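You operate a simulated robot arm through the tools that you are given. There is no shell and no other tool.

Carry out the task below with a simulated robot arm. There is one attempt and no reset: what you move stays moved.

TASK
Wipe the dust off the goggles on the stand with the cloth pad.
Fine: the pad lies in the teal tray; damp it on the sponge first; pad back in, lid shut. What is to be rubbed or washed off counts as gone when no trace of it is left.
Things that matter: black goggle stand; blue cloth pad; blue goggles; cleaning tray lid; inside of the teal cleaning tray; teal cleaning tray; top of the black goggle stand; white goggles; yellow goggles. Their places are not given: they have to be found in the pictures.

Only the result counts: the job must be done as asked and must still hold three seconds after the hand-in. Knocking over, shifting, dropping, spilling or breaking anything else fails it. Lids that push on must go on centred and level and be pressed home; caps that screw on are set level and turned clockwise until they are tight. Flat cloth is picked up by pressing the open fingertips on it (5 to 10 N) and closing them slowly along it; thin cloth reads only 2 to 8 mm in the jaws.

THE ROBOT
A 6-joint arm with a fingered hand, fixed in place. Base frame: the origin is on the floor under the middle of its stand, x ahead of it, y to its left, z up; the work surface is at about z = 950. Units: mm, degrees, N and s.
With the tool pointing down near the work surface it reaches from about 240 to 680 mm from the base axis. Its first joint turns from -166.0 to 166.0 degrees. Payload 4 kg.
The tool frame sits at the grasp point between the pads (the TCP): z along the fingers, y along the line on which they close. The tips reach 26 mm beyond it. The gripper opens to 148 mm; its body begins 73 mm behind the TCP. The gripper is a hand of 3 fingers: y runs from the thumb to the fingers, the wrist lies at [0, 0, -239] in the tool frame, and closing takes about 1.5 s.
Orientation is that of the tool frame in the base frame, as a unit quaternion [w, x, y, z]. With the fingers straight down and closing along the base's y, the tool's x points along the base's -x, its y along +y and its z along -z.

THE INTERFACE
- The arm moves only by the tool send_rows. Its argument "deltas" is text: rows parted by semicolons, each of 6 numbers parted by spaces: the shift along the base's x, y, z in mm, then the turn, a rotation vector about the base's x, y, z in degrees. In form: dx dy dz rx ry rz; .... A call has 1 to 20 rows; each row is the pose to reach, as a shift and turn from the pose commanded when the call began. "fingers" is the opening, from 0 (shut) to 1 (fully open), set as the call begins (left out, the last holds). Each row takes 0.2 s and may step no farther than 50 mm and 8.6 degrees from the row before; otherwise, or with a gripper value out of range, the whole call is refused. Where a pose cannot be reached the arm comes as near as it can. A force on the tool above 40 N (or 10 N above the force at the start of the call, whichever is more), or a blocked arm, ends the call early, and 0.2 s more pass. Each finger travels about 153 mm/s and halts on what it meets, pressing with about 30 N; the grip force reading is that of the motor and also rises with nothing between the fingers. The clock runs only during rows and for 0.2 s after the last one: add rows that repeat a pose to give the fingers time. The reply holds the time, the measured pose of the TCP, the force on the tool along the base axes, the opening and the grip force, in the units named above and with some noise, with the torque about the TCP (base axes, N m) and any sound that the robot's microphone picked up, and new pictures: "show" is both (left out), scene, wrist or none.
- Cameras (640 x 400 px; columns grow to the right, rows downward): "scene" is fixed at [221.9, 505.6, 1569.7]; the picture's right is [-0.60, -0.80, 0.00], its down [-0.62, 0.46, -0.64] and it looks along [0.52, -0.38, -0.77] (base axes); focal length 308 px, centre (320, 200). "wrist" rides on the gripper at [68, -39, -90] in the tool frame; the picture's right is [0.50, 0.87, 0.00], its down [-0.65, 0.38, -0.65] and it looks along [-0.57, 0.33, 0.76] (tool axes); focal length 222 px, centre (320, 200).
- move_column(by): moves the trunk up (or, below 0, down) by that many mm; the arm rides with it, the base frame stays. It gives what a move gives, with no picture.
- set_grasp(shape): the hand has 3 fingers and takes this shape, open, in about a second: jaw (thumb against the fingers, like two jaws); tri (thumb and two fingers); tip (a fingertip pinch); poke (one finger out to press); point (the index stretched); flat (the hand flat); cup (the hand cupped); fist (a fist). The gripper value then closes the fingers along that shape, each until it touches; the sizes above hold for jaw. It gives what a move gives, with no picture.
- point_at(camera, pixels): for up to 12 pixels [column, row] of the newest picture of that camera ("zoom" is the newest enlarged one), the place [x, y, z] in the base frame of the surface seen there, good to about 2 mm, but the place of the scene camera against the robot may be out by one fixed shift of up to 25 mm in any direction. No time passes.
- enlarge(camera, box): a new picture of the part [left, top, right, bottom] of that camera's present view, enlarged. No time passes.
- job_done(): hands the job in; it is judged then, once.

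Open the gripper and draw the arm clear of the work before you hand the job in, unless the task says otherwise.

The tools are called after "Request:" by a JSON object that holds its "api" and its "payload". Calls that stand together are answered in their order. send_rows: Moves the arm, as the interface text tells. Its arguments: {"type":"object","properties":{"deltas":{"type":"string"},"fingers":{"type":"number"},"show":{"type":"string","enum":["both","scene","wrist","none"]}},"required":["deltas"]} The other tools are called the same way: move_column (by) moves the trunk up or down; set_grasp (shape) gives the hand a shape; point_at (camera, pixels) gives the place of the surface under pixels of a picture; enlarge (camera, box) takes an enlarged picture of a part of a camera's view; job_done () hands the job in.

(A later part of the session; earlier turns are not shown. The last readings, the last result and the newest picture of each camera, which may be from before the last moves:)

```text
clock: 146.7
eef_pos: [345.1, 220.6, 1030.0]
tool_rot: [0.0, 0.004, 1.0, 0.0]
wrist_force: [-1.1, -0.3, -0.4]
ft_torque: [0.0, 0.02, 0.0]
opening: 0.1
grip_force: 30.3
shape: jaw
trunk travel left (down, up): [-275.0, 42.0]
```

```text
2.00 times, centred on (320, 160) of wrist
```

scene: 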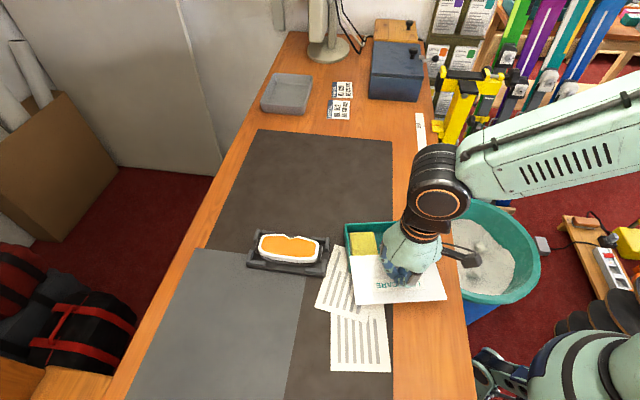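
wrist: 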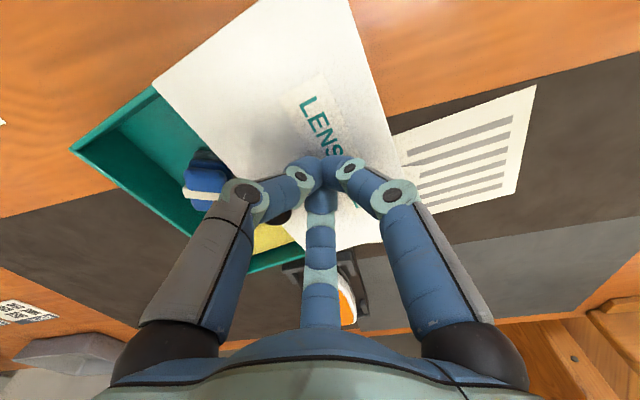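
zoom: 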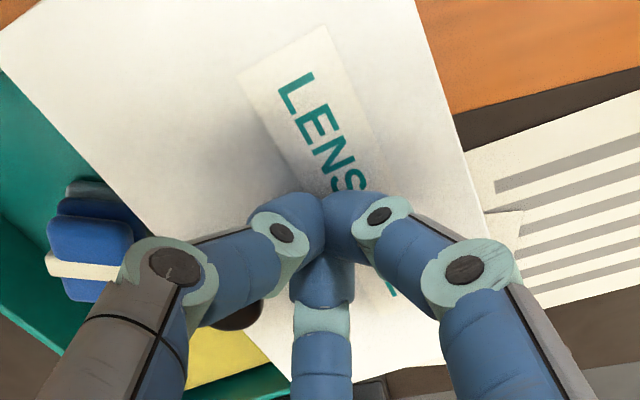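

The knob is now between thumb and the far finger. I push forwards along the tray's short axis by 75 mm.

Request:
{"api": "send_rows", "payload": {"deltas": "4.2 -2.7 0 0 0 0; 8.4 -5.4 0 0 0 0; 12.6 -8.1 0 0 0 0; 16.9 -10.7 0 0 0 0; 21.1 -13.4 0 0 0 0; 25.3 -16.1 0 0 0 0; 29.5 -18.8 0 0 0 0; 33.7 -21.5 0 0 0 0; 37.9 -24.2 0 0 0 0; 42.2 -26.9 0 0 0 0; 46.4 -29.5 0 0 0 0; 50.6 -32.2 0 0 0 0; 54.8 -34.9 0 0 0 0; 59 -37.6 0 0 0 0; 63.2 -40.3 0 0 0 0; 63.2 -40.3 0 0 0 0"}}

Request:
{"api": "enlarge", "payload": {"camera": "scene", "box": [335, 195, 455, 305]}}

Request:
{"api": "enlarge", "payload": {"camera": "wrist", "box": [100, 0, 440, 270]}}

```text
clock: 150.1
eef_pos: [407.7, 180.9, 1031.2]
tool_rot: [0.0, 0.003, 1.0, 0.0]
wrist_force: [-0.7, 0.6, -0.6]
ft_torque: [0.01, -0.01, -0.04]
opening: 0.0
grip_force: 30.0
shape: jaw
trunk travel left (down, up): [-275.0, 42.0]
```

scene: 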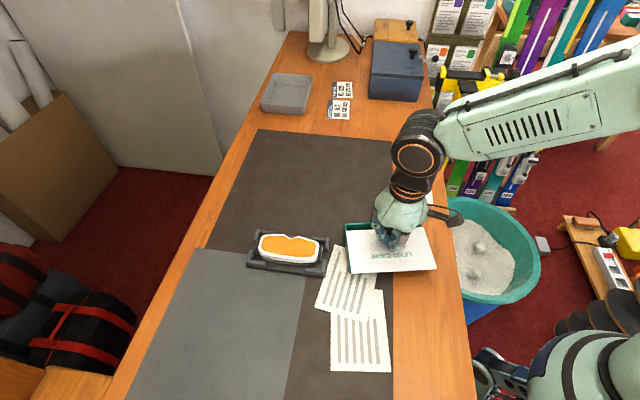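
wrist: 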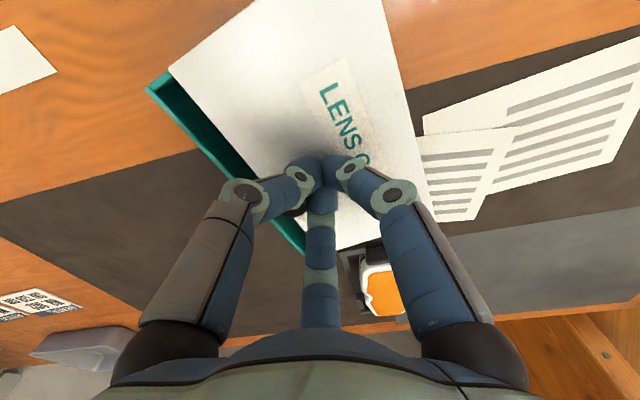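

```text
3.64 times, centred on (395, 250) of scene
```

zoom: 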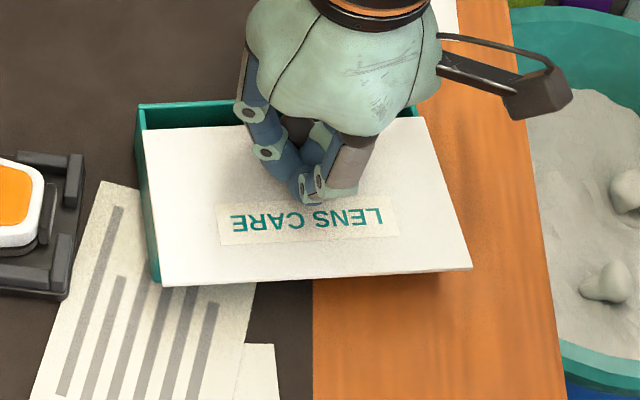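

```text
1.48 times, centred on (270, 135) of wrist
```

zoom: 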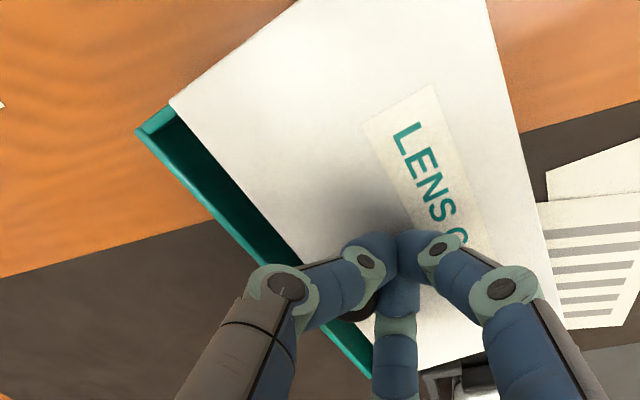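

The lid has slid most of the way, with about 20 mm still open. I push on in small steps and watch for the stop.

Request:
{"api": "send_rows", "payload": {"deltas": "2.5 -1.6 0 0 0 0; 5 -3.2 0 0 0 0; 7.6 -4.8 0 0 0 0; 10.1 -6.4 0 0 0 0; 12.6 -8 0 0 0 0; 14 -8.9 0 0 0 0; 14 -8.9 0 0 0 0"}}

Request:
{"api": "enlarge", "payload": {"camera": "wrist", "box": [140, 0, 440, 270]}}

Request:
{"api": "enlarge", "payload": {"camera": "scene", "box": [335, 205, 445, 285]}}

```text
clock: 151.7
eef_pos: [420.2, 172.6, 1032.0]
tool_rot: [0.0, 0.004, 1.0, 0.0]
wrist_force: [-1.4, 0.2, 0.4]
ft_torque: [-0.02, 0.0, -0.01]
opening: 0.2
grip_force: 30.5
shape: jaw
trunk travel left (down, up): [-275.0, 42.0]
```

scene: 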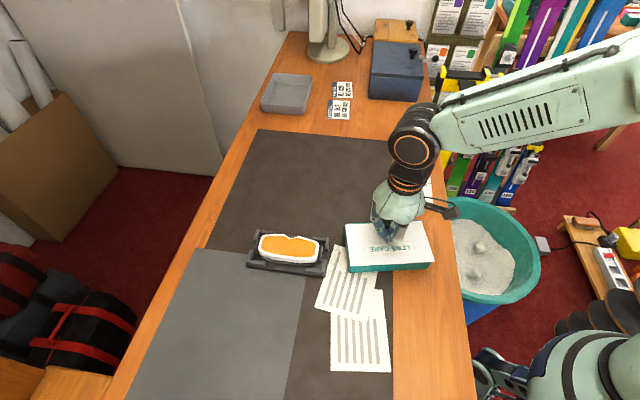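
wrist: 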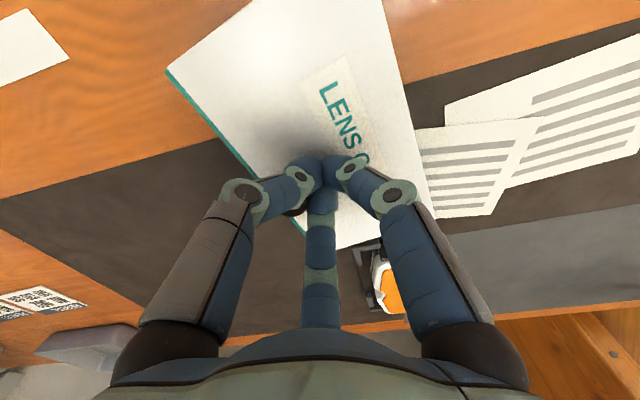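

```text
1.48 times, centred on (290, 135) of wrist
```

zoom: 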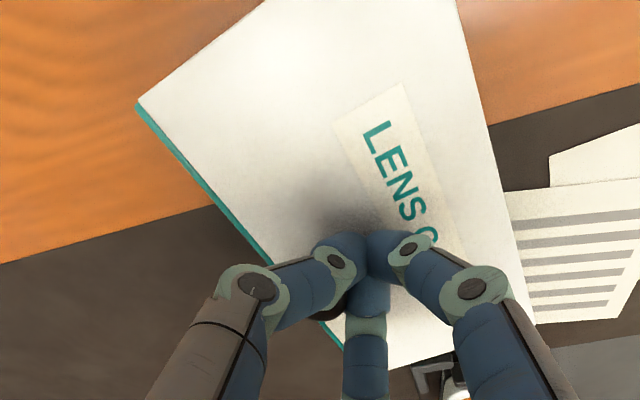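

```text
5.00 times, centred on (390, 245) of scene
```

zoom: 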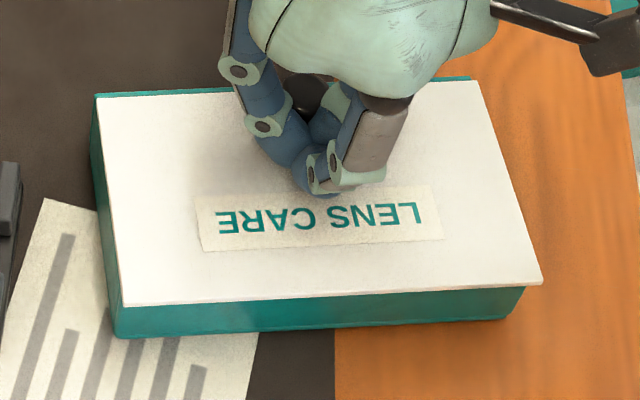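

Only a thin teal strip of about 4 mm remains at the front. I push on in millimetre steps until it meets the stop.

Request:
{"api": "send_rows", "payload": {"deltas": "0.85 -0.54 0 0 0 0; 1.7 -1.1 0 0 0 0; 2.5 -1.6 0 0 0 0; 3.4 -2.1 0 0 0 0; 4.2 -2.7 0 0 0 0; 4.2 -2.7 0 0 0 0"}}

Request:
{"api": "enlarge", "payload": {"camera": "wrist", "box": [140, 30, 340, 270]}}

Request:
{"api": "enlarge", "payload": {"camera": "scene", "box": [335, 205, 445, 285]}}

```text
clock: 153.1
eef_pos: [425.2, 170.8, 1031.0]
tool_rot: [0.0, 0.004, 1.0, 0.0]
wrist_force: [-1.0, -0.4, 0.0]
ft_torque: [-0.02, -0.03, -0.04]
opening: 0.3
grip_force: 30.3
shape: jaw
trunk travel left (down, up): [-275.0, 42.0]
```

scene: 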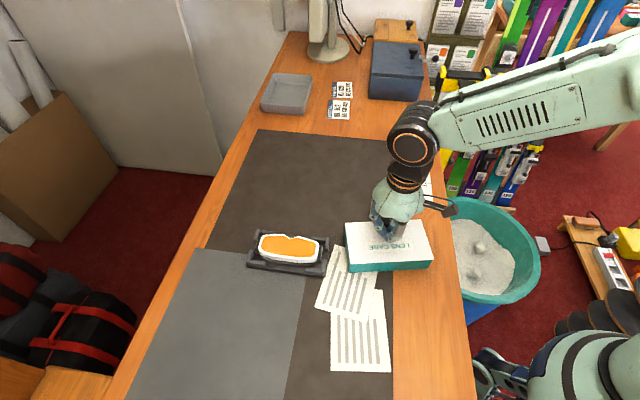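
wrist: 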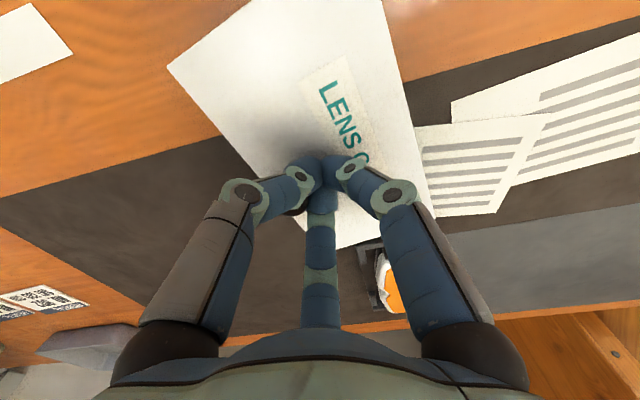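

```text
1.67 times, centred on (240, 150) of wrist
```

zoom: 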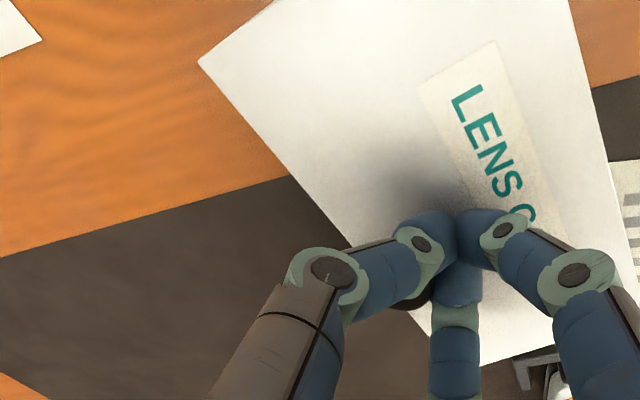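

```text
5.00 times, centred on (390, 245) of scene
```

zoom: 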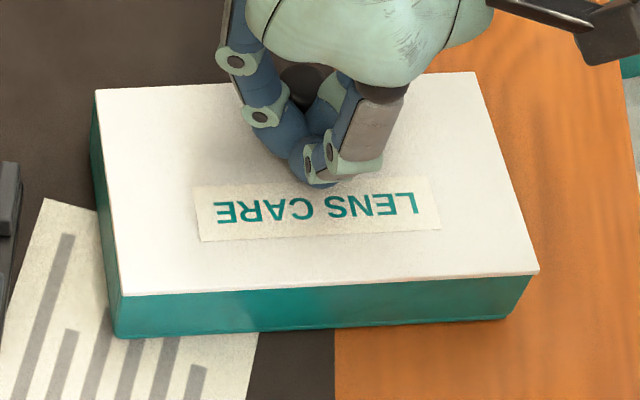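

The strip has gone and the lid looks flush. I push 2 mm more to feel for the stop.

Request:
{"api": "send_rows", "payload": {"deltas": "0.85 -0.54 0 0 0 0; 1.7 -1.1 0 0 0 0; 1.7 -1.1 0 0 0 0"}}

Request:
{"api": "enlarge", "payload": {"camera": "scene", "box": [335, 205, 445, 285]}}

```text
clock: 153.9
eef_pos: [427.9, 169.7, 1032.1]
tool_rot: [0.0, 0.004, 1.0, 0.001]
wrist_force: [-1.8, 0.4, 0.1]
ft_torque: [0.01, 0.0, 0.01]
opening: 0.0
grip_force: 29.6
shape: jaw
trunk travel left (down, up): [-275.0, 42.0]
```

scene: 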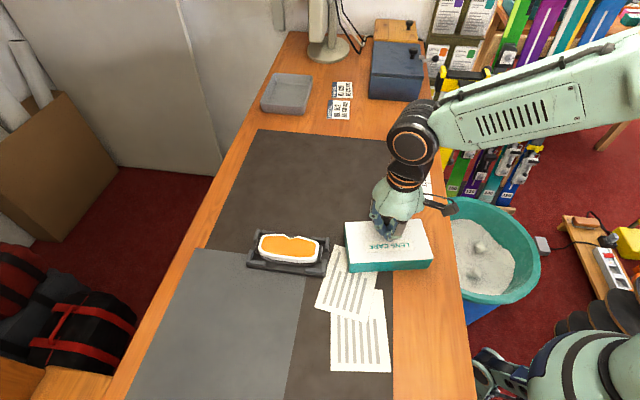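
wrist: 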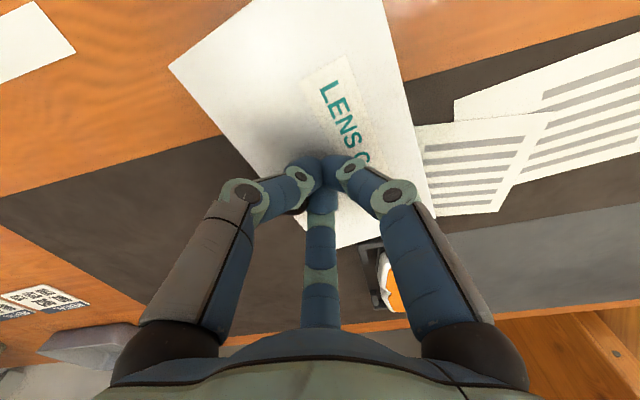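

```text
5.00 times, centred on (390, 245) of scene
```

zoom: 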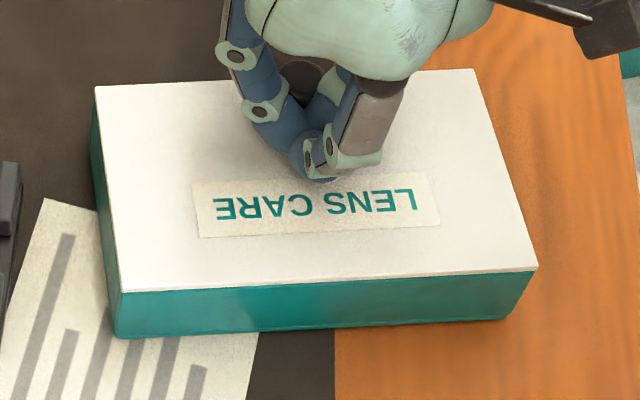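

The lid still moved about 2 mm without hitting a stop, so I must judge flushness by sight. I back away from the knob, rise, and look from above.

Request:
{"api": "send_rows", "payload": {"deltas": "-4.2 2.7 0 0 0 0; -8.4 5.4 10 0 0 0; -12 10 40 0 0 0; -30 0 80 0 0 0; -60 -20 110 0 0 0; -85 -35 120 0 0 0; -85 -35 120 0 0 0"}}

Request:
{"api": "enlarge", "payload": {"camera": "wrist", "box": [230, 50, 430, 250]}}

Request:
{"api": "enlarge", "payload": {"camera": "scene", "box": [335, 205, 445, 285]}}

```text
clock: 155.5
eef_pos: [342.0, 133.7, 1151.0]
tool_rot: [0.0, 0.004, 1.0, 0.0]
wrist_force: [-0.1, 0.3, 0.3]
ft_torque: [-0.02, 0.02, -0.02]
opening: 0.1
grip_force: 30.2
shape: jaw
trunk travel left (down, up): [-275.0, 42.0]
```

scene: 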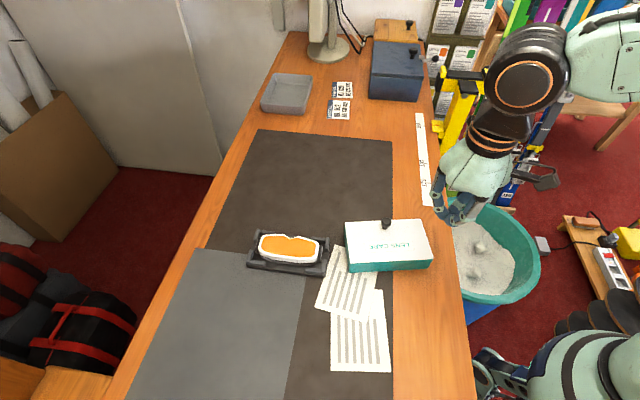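
wrist: 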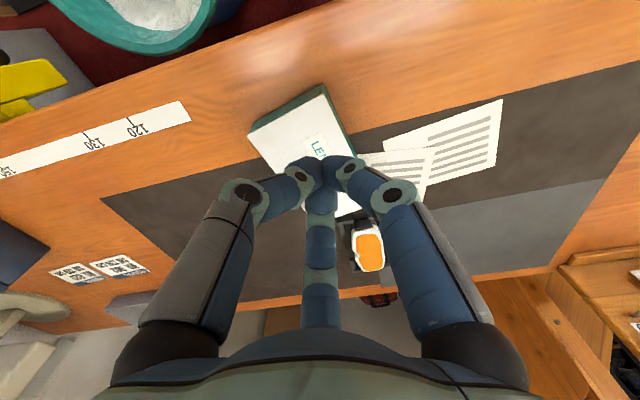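

```text
2.00 times, centred on (330, 150) of wrist
```

zoom: 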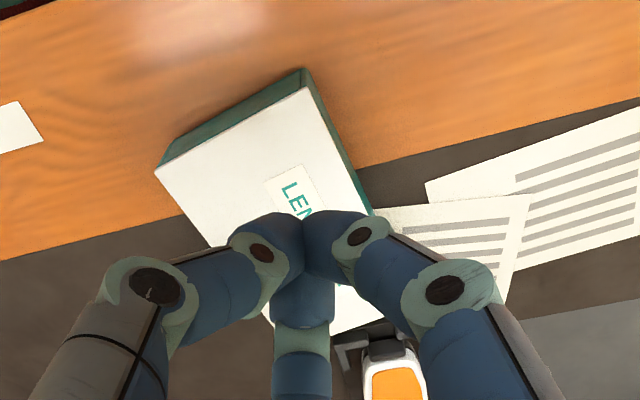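

```text
5.00 times, centred on (390, 245) of scene
```

zoom: 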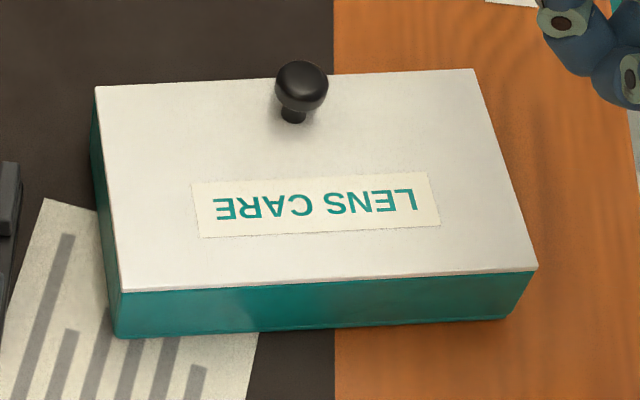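

I check the back edge: profile of lid edge and wall along two columns in the scene picture.

Request:
{"api": "point_at", "payload": {"camera": "scene", "pixels": [[385, 257], [385, 259], [385, 260.5], [385, 262], [385, 263.5], [385, 265], [385, 267], [410, 257], [410, 259.5], [410, 261], [410, 262.5], [410, 265]]}}

Request:
{"api": "point_at", "payload": {"camera": "scene", "pixels": [[360, 262], [360, 263.5], [360, 265], [360, 266.5], [360, 268.5], [346, 226], [345, 223], [349, 221], [380, 218.5], [415, 217], [424, 217.5], [432, 259]]}}

Request:
{"api": "enlarge", "payload": {"camera": "scene", "box": [338, 212, 368, 272]}}

Request:
{"api": "enlarge", "payload": {"camera": "scene", "box": [405, 212, 440, 272]}}

```text
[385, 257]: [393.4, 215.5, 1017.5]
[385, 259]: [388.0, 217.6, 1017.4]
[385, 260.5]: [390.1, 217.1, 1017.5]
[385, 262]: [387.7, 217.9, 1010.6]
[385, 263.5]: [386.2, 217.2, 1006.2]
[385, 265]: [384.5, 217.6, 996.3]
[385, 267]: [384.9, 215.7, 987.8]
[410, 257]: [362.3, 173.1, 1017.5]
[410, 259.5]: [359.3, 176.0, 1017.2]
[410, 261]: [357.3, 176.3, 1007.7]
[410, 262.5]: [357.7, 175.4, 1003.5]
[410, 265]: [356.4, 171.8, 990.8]
```

```text
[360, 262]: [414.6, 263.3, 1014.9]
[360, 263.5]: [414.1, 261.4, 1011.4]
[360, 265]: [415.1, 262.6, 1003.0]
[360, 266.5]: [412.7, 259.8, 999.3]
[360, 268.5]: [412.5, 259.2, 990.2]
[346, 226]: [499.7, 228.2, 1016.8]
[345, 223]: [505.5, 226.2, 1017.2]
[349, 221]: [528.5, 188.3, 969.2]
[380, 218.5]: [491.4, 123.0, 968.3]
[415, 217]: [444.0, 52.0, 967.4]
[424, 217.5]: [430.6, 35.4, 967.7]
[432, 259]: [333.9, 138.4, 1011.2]
```

```text
6.67 times, centred on (353, 242) of scene
```

zoom: 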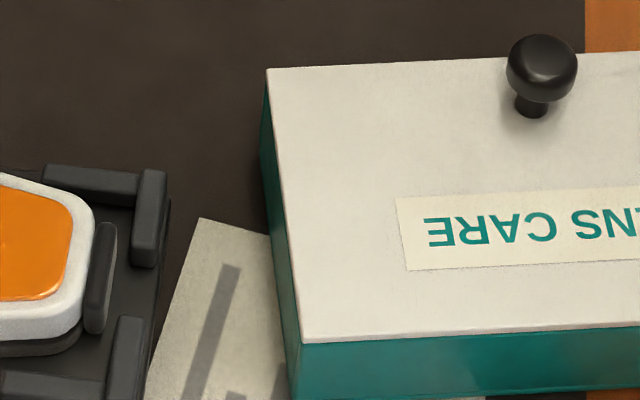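

```text
6.67 times, centred on (422, 242) of scene
```

zoom: 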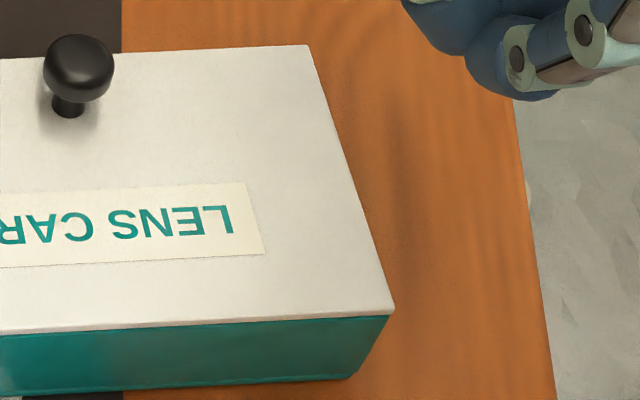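

At the back the lid lies flush to about 1–2 mm behind the wall, so it is essentially shut. Now I move to the front side, turned to 57.5°, both to check the front edge and to push the tray back to its old place.

Request:
{"api": "send_rows", "payload": {"deltas": "14 -6 0 0 0 7.25; 28 -12 0 0 0 14.5; 41 -18 -5 0 0 21.75; 55 -24 -10 0 0 29; 69 -30 -15 0 0 36.25; 83 -36 -20 0 0 43.5; 97 -42 -30 0 0 50.75; 110.2 -60 -40 0 0 58; 110.2 -70 -40 0 0 58; 110.2 -70 -40 0 0 58"}}

Request:
{"api": "enlarge", "payload": {"camera": "wrist", "box": [230, 40, 450, 240]}}

```text
clock: 157.7
eef_pos: [453.3, 61.6, 1112.4]
tool_rot: [0.001, -0.482, 0.876, 0.0]
wrist_force: [0.4, -0.1, 0.8]
ft_torque: [0.02, 0.02, 0.0]
opening: 0.0
grip_force: 30.1
shape: jaw
trunk travel left (down, up): [-275.0, 42.0]
```

scene: 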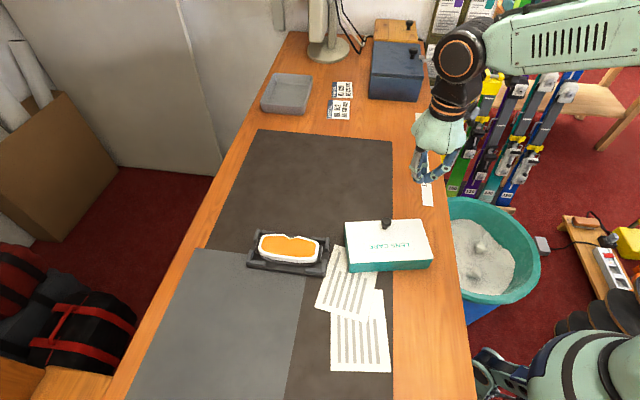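
wrist: 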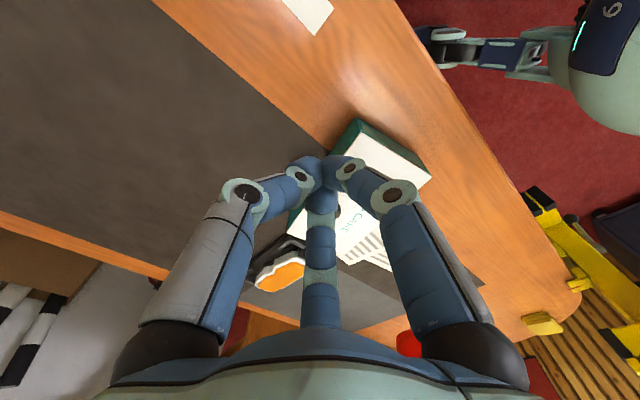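

```text
2.00 times, centred on (340, 140) of wrist
```

zoom: 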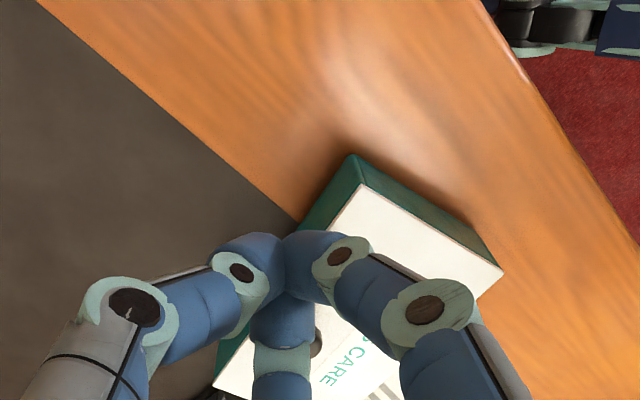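

The fingers hide most of the front edge here. I shift the hand along +y so that the tray's front edge appears in the free upper part of the picture.

Request:
{"api": "send_rows", "payload": {"deltas": "0 25 10 0 0 0; 0 50 20 0 0 0; 0 80 20 0 0 0; 0 80 20 0 0 0"}}

Request:
{"api": "enlarge", "payload": {"camera": "wrist", "box": [240, 0, 460, 160]}}

```text
clock: 158.7
eef_pos: [451.3, 144.1, 1130.3]
tool_rot: [0.0, -0.481, 0.877, 0.0]
wrist_force: [0.4, -0.5, 0.1]
ft_torque: [0.04, -0.02, 0.01]
opening: 0.0
grip_force: 30.2
shape: jaw
trunk travel left (down, up): [-275.0, 42.0]
```

scene: 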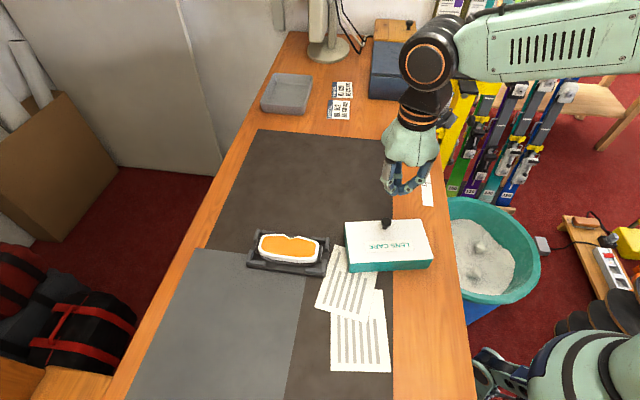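
wrist: 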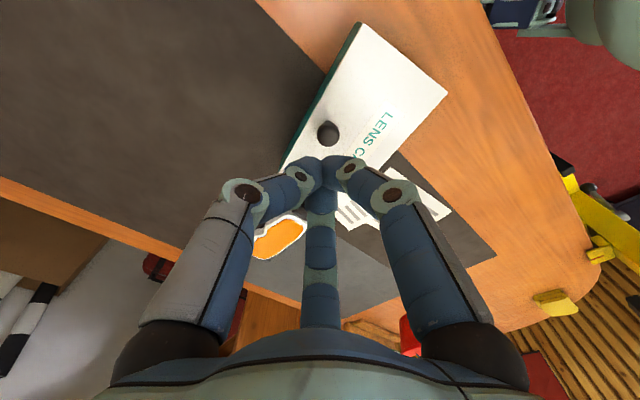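

```text
2.50 times, centred on (350, 80) of wrist
```

zoom: 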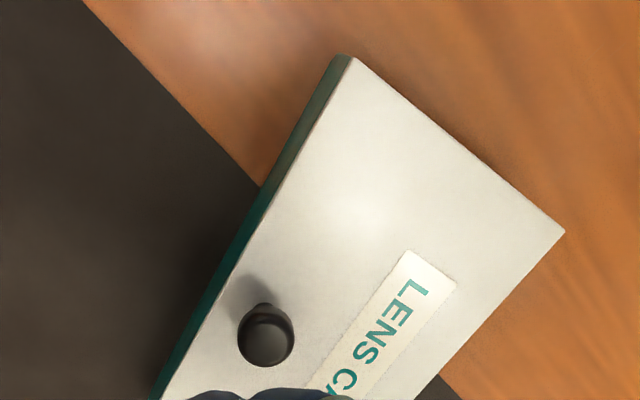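

From here I can read the front edge: I sample points across the wall strip and the lid's edge at two places, and the lid's corners.

Request:
{"api": "point_at", "payload": {"camera": "wrist", "pixels": [[322, 80], [324, 80], [326, 80], [328, 80], [330, 80], [333, 80], [306, 115], [308, 115], [310, 115], [312, 115], [314, 115], [317, 115]]}}

Request:
{"api": "point_at", "payload": {"camera": "wrist", "pixels": [[363, 25], [361, 24], [446, 93], [444, 95], [341, 45], [343, 45], [346, 45], [338, 45], [326, 134], [320, 131], [420, 105], [400, 130]]}}

```text
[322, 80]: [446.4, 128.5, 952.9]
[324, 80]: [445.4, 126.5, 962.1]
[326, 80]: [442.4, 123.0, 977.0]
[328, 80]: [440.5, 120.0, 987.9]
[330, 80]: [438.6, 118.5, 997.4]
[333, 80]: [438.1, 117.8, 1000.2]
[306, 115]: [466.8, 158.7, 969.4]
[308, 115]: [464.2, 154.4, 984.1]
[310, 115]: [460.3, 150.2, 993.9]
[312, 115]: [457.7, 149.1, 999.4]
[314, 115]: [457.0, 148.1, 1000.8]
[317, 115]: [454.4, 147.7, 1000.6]
```

```text
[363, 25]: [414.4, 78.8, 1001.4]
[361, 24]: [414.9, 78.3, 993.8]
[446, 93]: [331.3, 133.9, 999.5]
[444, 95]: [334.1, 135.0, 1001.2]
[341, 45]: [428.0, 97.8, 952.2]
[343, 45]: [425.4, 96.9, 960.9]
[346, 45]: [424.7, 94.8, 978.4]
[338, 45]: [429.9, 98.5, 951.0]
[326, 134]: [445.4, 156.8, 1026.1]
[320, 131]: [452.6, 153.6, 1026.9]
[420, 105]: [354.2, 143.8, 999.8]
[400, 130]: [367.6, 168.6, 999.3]
```

Front and back edges are both inset by about 1.3 mm and the lid is level at z 1000.5, so it is centred and shut. Now I set the tray back: its first lid corners in the scene picture were at (345.6,232.4), (426.2,241.6), (429.1,286.3) and (340.3,274.9). I go down in front of its near end to push it.

Request:
{"api": "send_rows", "payload": {"deltas": "4 -25 0 0 0 0; 8 -50 0 0 0 0; 8.4 -62.6 -20 0 0 0; 8.4 -62.6 -60 0 0 0; 8.4 -62.6 -100 0 0 0; 8.4 -62.6 -125 0 0 0; 8.4 -62.6 -132 0 0 0; 8.4 -62.6 -132 0 0 0"}}

Request:
{"api": "enlarge", "payload": {"camera": "scene", "box": [335, 180, 475, 300]}}

```text
clock: 160.5
eef_pos: [459.5, 81.4, 999.8]
tool_rot: [0.0, -0.481, 0.877, 0.0]
wrist_force: [0.1, -0.3, 0.3]
ft_torque: [-0.01, 0.03, -0.03]
opening: 0.0
grip_force: 30.2
shape: jaw
trunk travel left (down, up): [-275.0, 42.0]
```

scene: 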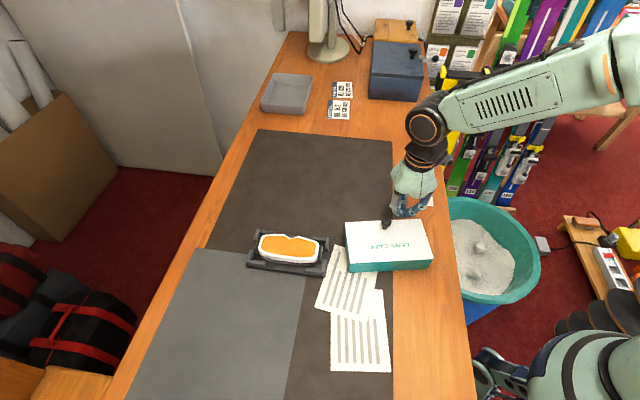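
wrist: 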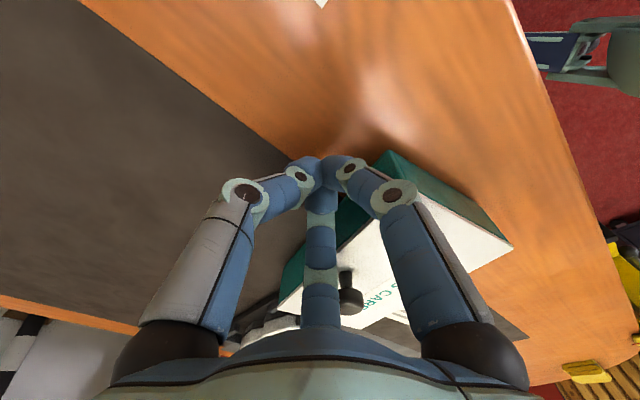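

```text
3.33 times, centred on (405, 240) of scene
```

zoom: 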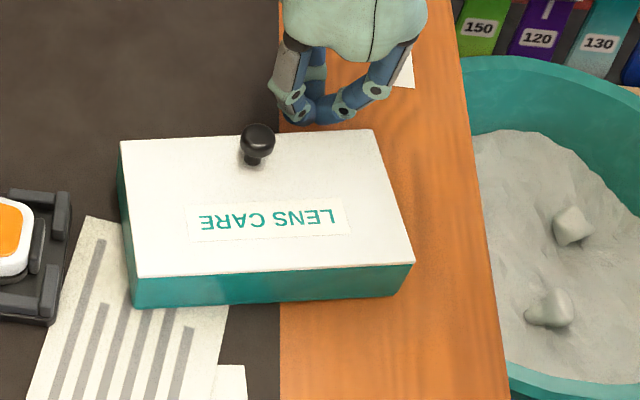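

The closed fingers stand in front of the tray's near end. I push slowly in the tray's short direction, first 34 mm of travel, of which about 12 should move the tray.

Request:
{"api": "send_rows", "payload": {"deltas": "-3.4 2.1 0 0 0 0; -6.7 4.3 0 0 0 0; -10.1 6.4 0 0 0 0; -13.5 8.6 0 0 0 0; -16.9 10.7 0 0 0 0; -20.2 12.9 0 0 0 0; -22.8 14.5 0 0 0 0; -25.3 16.1 0 0 0 0; -28.7 18.3 0 0 0 0; -28.7 18.3 0 0 0 0"}}

Request:
{"api": "enlarge", "payload": {"camera": "scene", "box": [335, 180, 475, 300]}}

```text
clock: 162.7
eef_pos: [434.0, 98.7, 999.9]
tool_rot: [0.001, -0.481, 0.877, 0.001]
wrist_force: [5.7, -7.7, 4.1]
ft_torque: [0.06, 0.0, -0.12]
opening: 0.0
grip_force: 29.5
shape: jaw
trunk travel left (down, up): [-275.0, 42.0]
```

scene: 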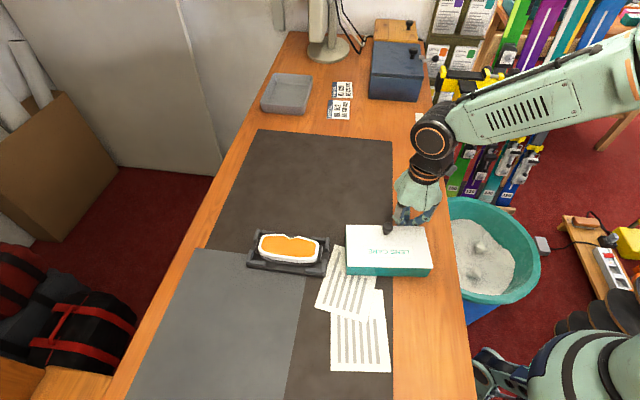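
wrist: 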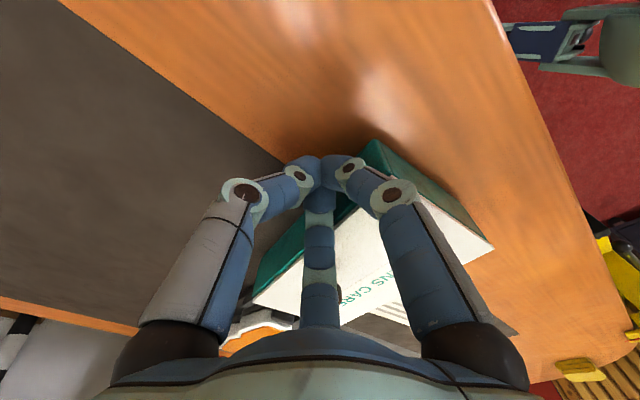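

```text
3.33 times, centred on (405, 240) of scene
```

zoom: 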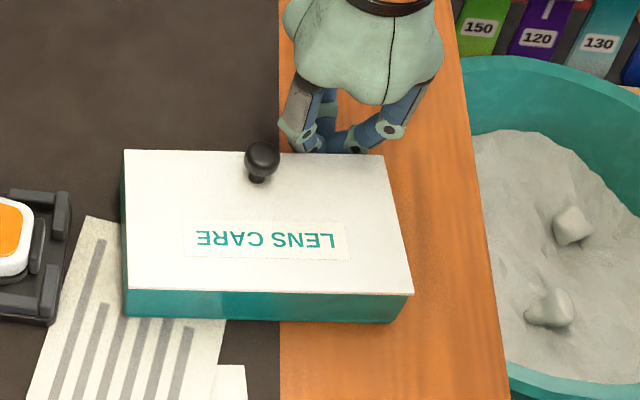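

The tray turns as intended, at about 10 N. I continue pushing at this end for another 14 mm.

Request:
{"api": "send_rows", "payload": {"deltas": "-2.4 1.8 0 0 0 0; -4.8 3.6 0 0 0 0; -7.2 5.4 0 0 0 0; -9.6 7.2 0 0 0 0; -11.2 8.4 0 0 0 0; -11.2 8.4 0 0 0 0"}}

Request:
{"api": "enlarge", "payload": {"camera": "scene", "box": [335, 180, 475, 300]}}

```text
clock: 164.1
eef_pos: [419.8, 107.5, 1000.0]
tool_rot: [-0.001, -0.481, 0.877, 0.0]
wrist_force: [4.4, -6.6, 0.7]
ft_torque: [0.0, 0.0, -0.06]
opening: 0.0
grip_force: 29.8
shape: jaw
trunk travel left (down, up): [-275.0, 42.0]
```

scene: 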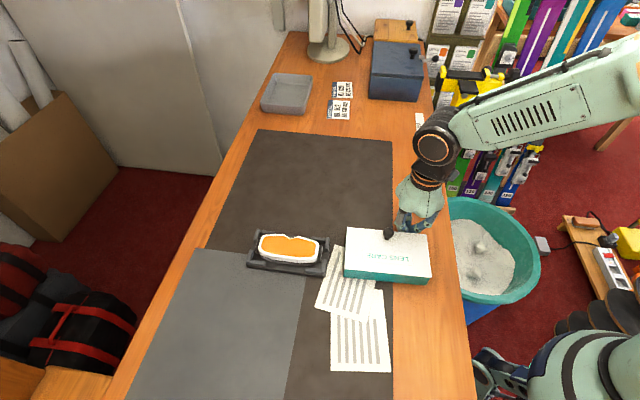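
wrist: 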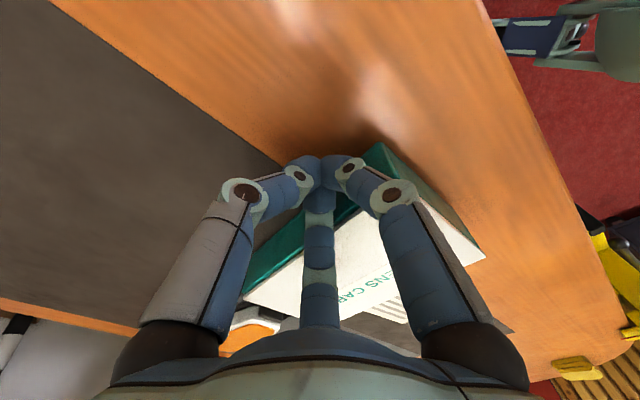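

```text
3.33 times, centred on (405, 240) of scene
```

zoom: 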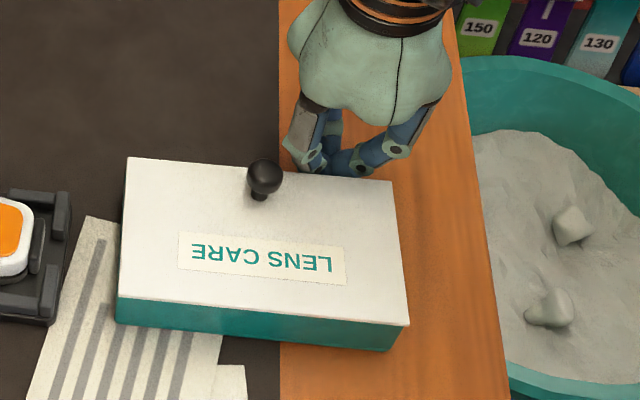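

The angle is nearly right; the tray still has to go back 14–19 mm. I back off, move the contact about 25 mm towards the middle, straighten the hand and push again.

Request:
{"api": "send_rows", "payload": {"deltas": "5.8 -5.5 0 0 0 0; 11.5 0.5 0 0 0 -4; 17.2 6.5 0 0 0 -8; 23 12.6 0 0 0 -11; 19.4 16 0 0 0 -11; 16.8 18.5 0 0 0 -11; 14.2 21 0 0 0 -11; 11.6 23.5 0 0 0 -11; 11.6 23.5 0 0 0 -11"}}

Request:
{"api": "enlarge", "payload": {"camera": "scene", "box": [335, 180, 475, 300]}}

```text
clock: 166.1
eef_pos: [431.7, 130.4, 999.0]
tool_rot: [0.0, -0.394, 0.919, 0.001]
wrist_force: [5.1, -5.5, 1.6]
ft_torque: [0.02, 0.01, -0.04]
opening: 0.2
grip_force: 30.5
shape: jaw
trunk travel left (down, up): [-275.0, 42.0]
```

scene: 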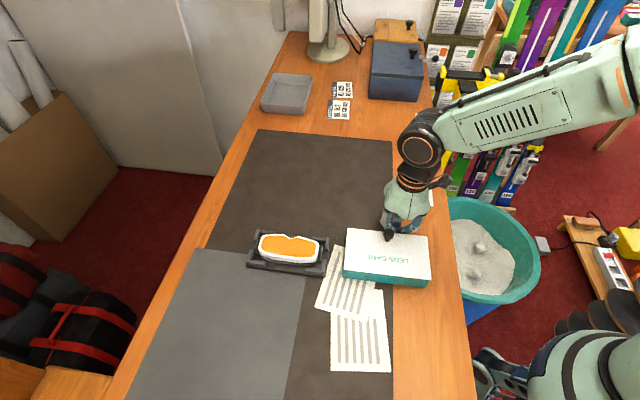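
wrist: 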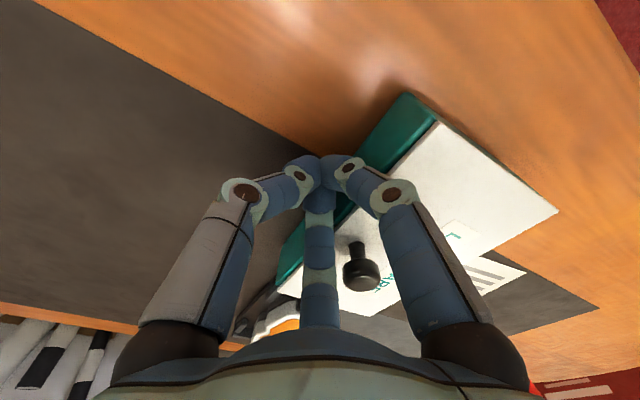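

```text
3.33 times, centred on (405, 240) of scene
```

zoom: 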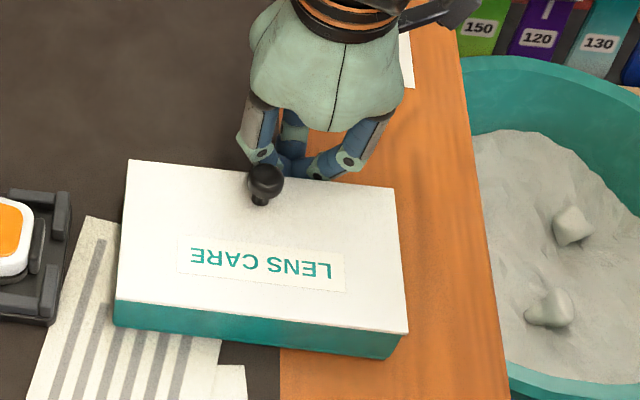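

Now the angle is almost right and about 13 mm of translation is left. I push straight back by that amount.

Request:
{"api": "send_rows", "payload": {"deltas": "-1.8 1.8 0 0 0 0; -3.6 3.6 0 0 0 0; -5.4 5.4 0 0 0 0; -7.2 7.2 0 0 0 0; -8.8 8.8 0 0 0 0; -8.8 8.8 0 0 0 0"}}

Request:
{"api": "enlarge", "payload": {"camera": "scene", "box": [335, 228, 435, 298]}}

```text
clock: 167.5
eef_pos: [424.0, 140.4, 1000.1]
tool_rot: [-0.001, -0.395, 0.919, 0.001]
wrist_force: [4.7, -6.7, -0.5]
ft_torque: [-0.03, -0.04, -0.17]
opening: 0.0
grip_force: 30.6
shape: jaw
trunk travel left (down, up): [-275.0, 42.0]
```

scene: 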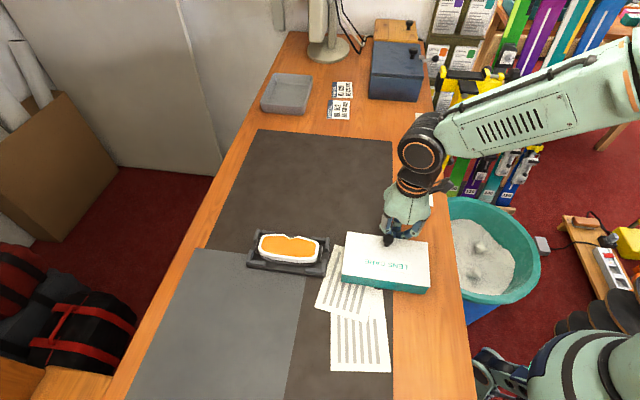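
wrist: 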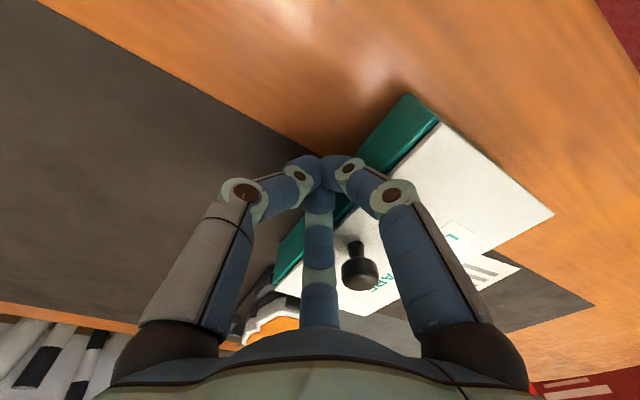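

```text
5.71 times, centred on (385, 263) of scene
```

zoom: 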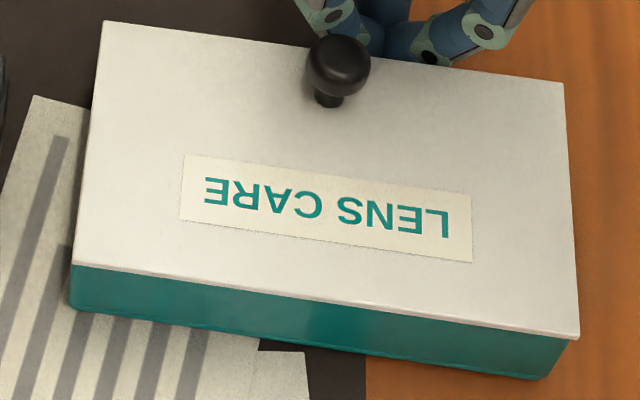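

The tray now matches its first place to about 3 mm and 1°. But the back wall shows less than before, so the finger links have pushed the lid's edge about 4 mm backwards relative to the tray. I back off and measure that.

Request:
{"api": "send_rows", "payload": {"deltas": "4 -4 0 0 0 0; 10 -10 5 0 0 0; 20 -20 40 0 0 0; 20 -20 60 0 0 0; 20 -20 60 0 0 0"}}

Request:
{"api": "enlarge", "payload": {"camera": "scene", "box": [335, 228, 435, 298]}}

Request:
{"api": "point_at", "payload": {"camera": "scene", "pixels": [[385, 279], [385, 280], [385, 282], [385, 283.5], [385, 285], [385, 287], [410, 281], [410, 283.5], [410, 285], [410, 287], [360, 276.5], [360, 279.5]]}}

```text
clock: 168.7
eef_pos: [444.4, 120.9, 1059.7]
tool_rot: [0.0, -0.395, 0.919, 0.001]
wrist_force: [-0.1, -0.1, -0.3]
ft_torque: [0.01, 0.0, 0.0]
opening: 0.2
grip_force: 29.9
shape: jaw
trunk travel left (down, up): [-275.0, 42.0]
```

scene: 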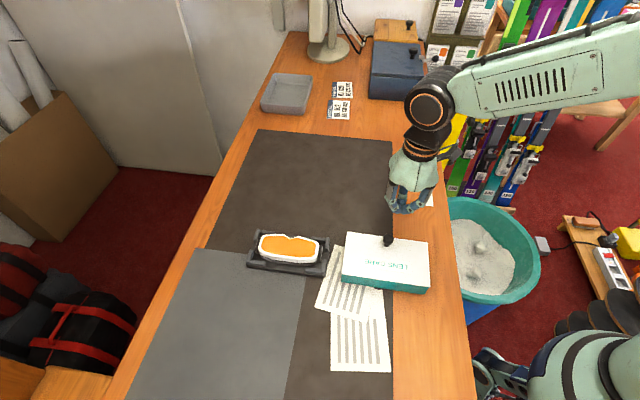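
wrist: 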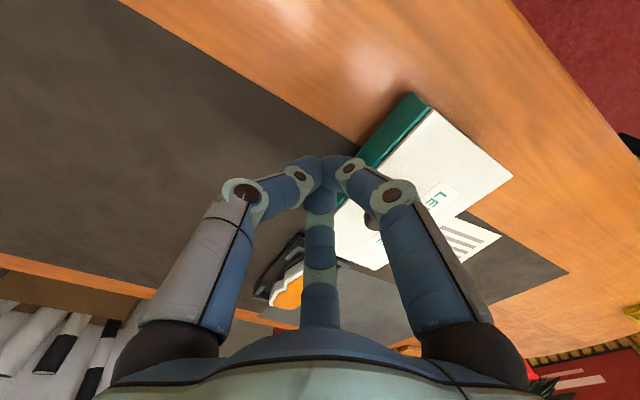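

```text
5.71 times, centred on (385, 263) of scene
```

zoom: 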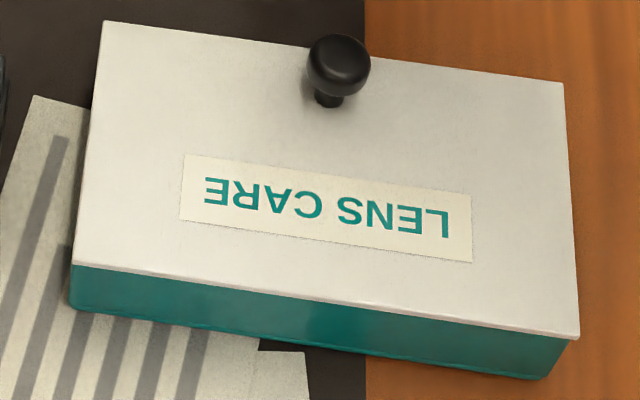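

```text
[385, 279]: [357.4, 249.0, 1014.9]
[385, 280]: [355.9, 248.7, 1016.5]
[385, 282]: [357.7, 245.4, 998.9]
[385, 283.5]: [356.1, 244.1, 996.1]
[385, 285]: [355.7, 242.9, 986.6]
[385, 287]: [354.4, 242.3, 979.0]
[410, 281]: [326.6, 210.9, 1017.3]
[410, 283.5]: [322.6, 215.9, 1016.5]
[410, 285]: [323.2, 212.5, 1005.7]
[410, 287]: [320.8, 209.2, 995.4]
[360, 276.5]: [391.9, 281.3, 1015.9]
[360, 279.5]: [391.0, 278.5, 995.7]
```

The lid overhangs the back wall by 1–3.5 mm, so it must go forwards about 4–5 mm again. I go round behind the knob with the notch facing forwards.

Request:
{"api": "send_rows", "payload": {"deltas": "-7 11 5 0 0 -7.35; -15 22 10 0 0 -14.7; -23 33 10 0 0 -22; -31 45 10 0 0 -29.4; -38 56 10 0 0 -36.7; -46 67 10 0 0 -44.1; -54 79 10 0 0 -51.4; -61.3 89.7 10 0 0 -58.8; -61.3 89.7 -10 0 0 -58.8; -61.3 89.7 -10 0 0 -58.8"}}

Request:
{"api": "enlarge", "payload": {"camera": "wrist", "box": [180, 20, 440, 260]}}

Request:
{"api": "point_at", "payload": {"camera": "wrist", "pixels": [[292, 173], [284, 172], [290, 168], [240, 90], [235, 88], [250, 105], [245, 103], [205, 40], [360, 60], [420, 170]]}}

```text
clock: 170.9
eef_pos: [381.9, 209.1, 1050.3]
tool_rot: [0.001, 0.108, 0.994, 0.0]
wrist_force: [-0.1, 0.1, 0.3]
ft_torque: [0.03, -0.03, -0.05]
opening: 0.0
grip_force: 29.7
shape: jaw
trunk travel left (down, up): [-275.0, 42.0]
```

scene: 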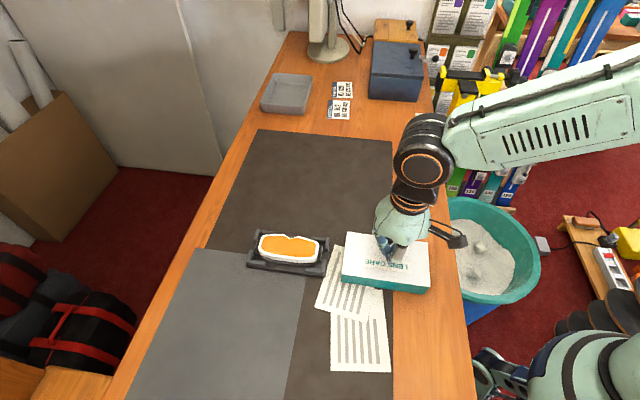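
wrist: 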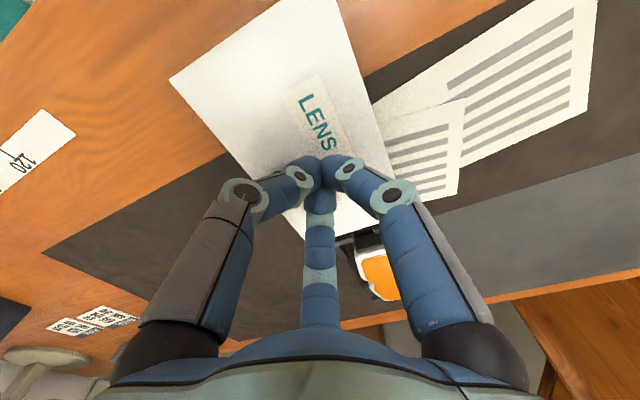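

```text
1.67 times, centred on (310, 140) of wrist
```

zoom: 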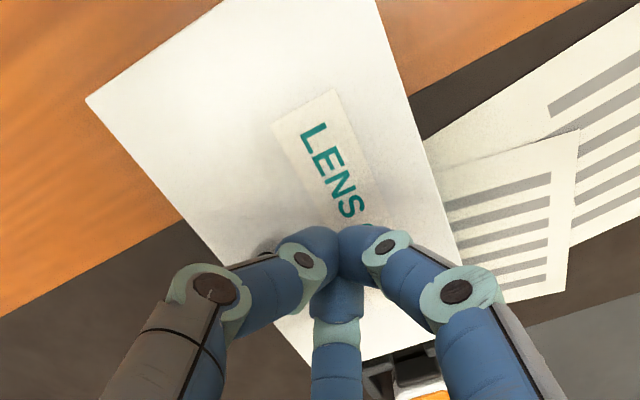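

```text
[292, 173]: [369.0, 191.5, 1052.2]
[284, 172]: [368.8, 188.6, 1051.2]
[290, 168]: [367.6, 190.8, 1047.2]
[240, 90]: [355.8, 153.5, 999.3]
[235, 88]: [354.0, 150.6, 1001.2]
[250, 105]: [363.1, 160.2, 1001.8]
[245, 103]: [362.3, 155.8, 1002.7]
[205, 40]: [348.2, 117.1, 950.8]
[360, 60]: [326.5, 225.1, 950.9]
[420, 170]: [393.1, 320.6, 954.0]
```

The knob lies ahead of the notch as before. I descend to its height.

Request:
{"api": "send_rows", "payload": {"deltas": "0 0 -10 0 0 0; 0 0 -18 0 0 0; 0 0 -18 0 0 0"}}

Request:
{"api": "enlarge", "payload": {"camera": "wrist", "box": [180, 60, 420, 260]}}

Request:
{"api": "enlarge", "payload": {"camera": "scene", "box": [335, 228, 435, 298]}}

```text
clock: 171.7
eef_pos: [382.1, 210.4, 1031.8]
tool_rot: [0.0, 0.108, 0.994, 0.0]
wrist_force: [-0.8, 0.0, -0.6]
ft_torque: [-0.05, 0.0, 0.01]
opening: 0.0
grip_force: 30.4
shape: jaw
trunk travel left (down, up): [-275.0, 42.0]
```

scene: 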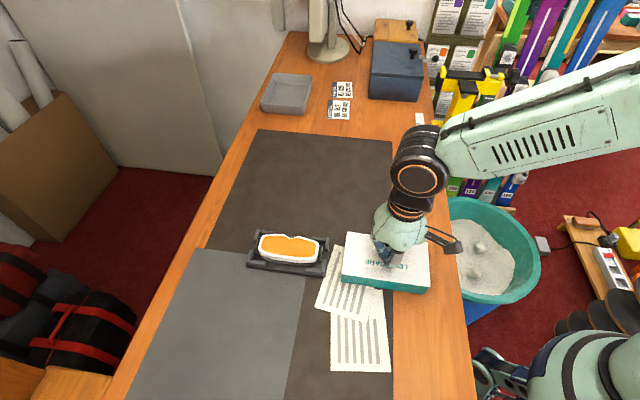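
wrist: 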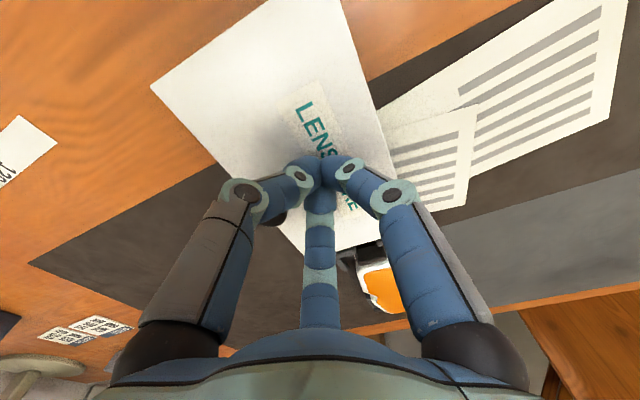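

```text
2.00 times, centred on (300, 160) of wrist
```

zoom: 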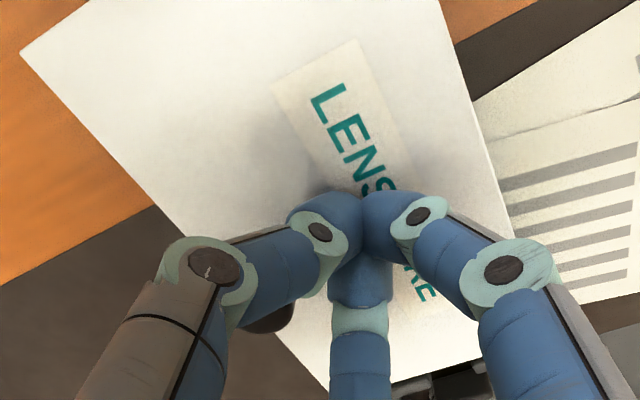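

```text
5.71 times, centred on (385, 263) of scene
```

zoom: 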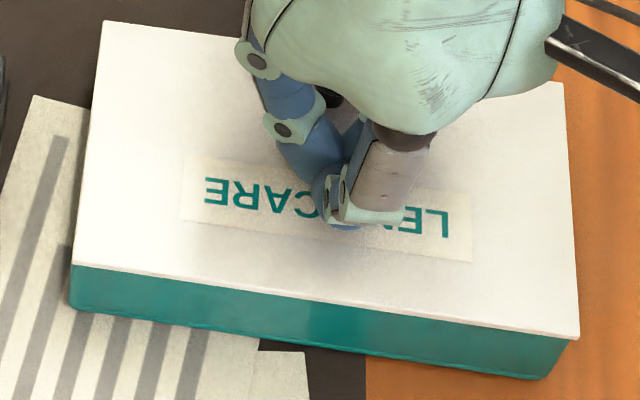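

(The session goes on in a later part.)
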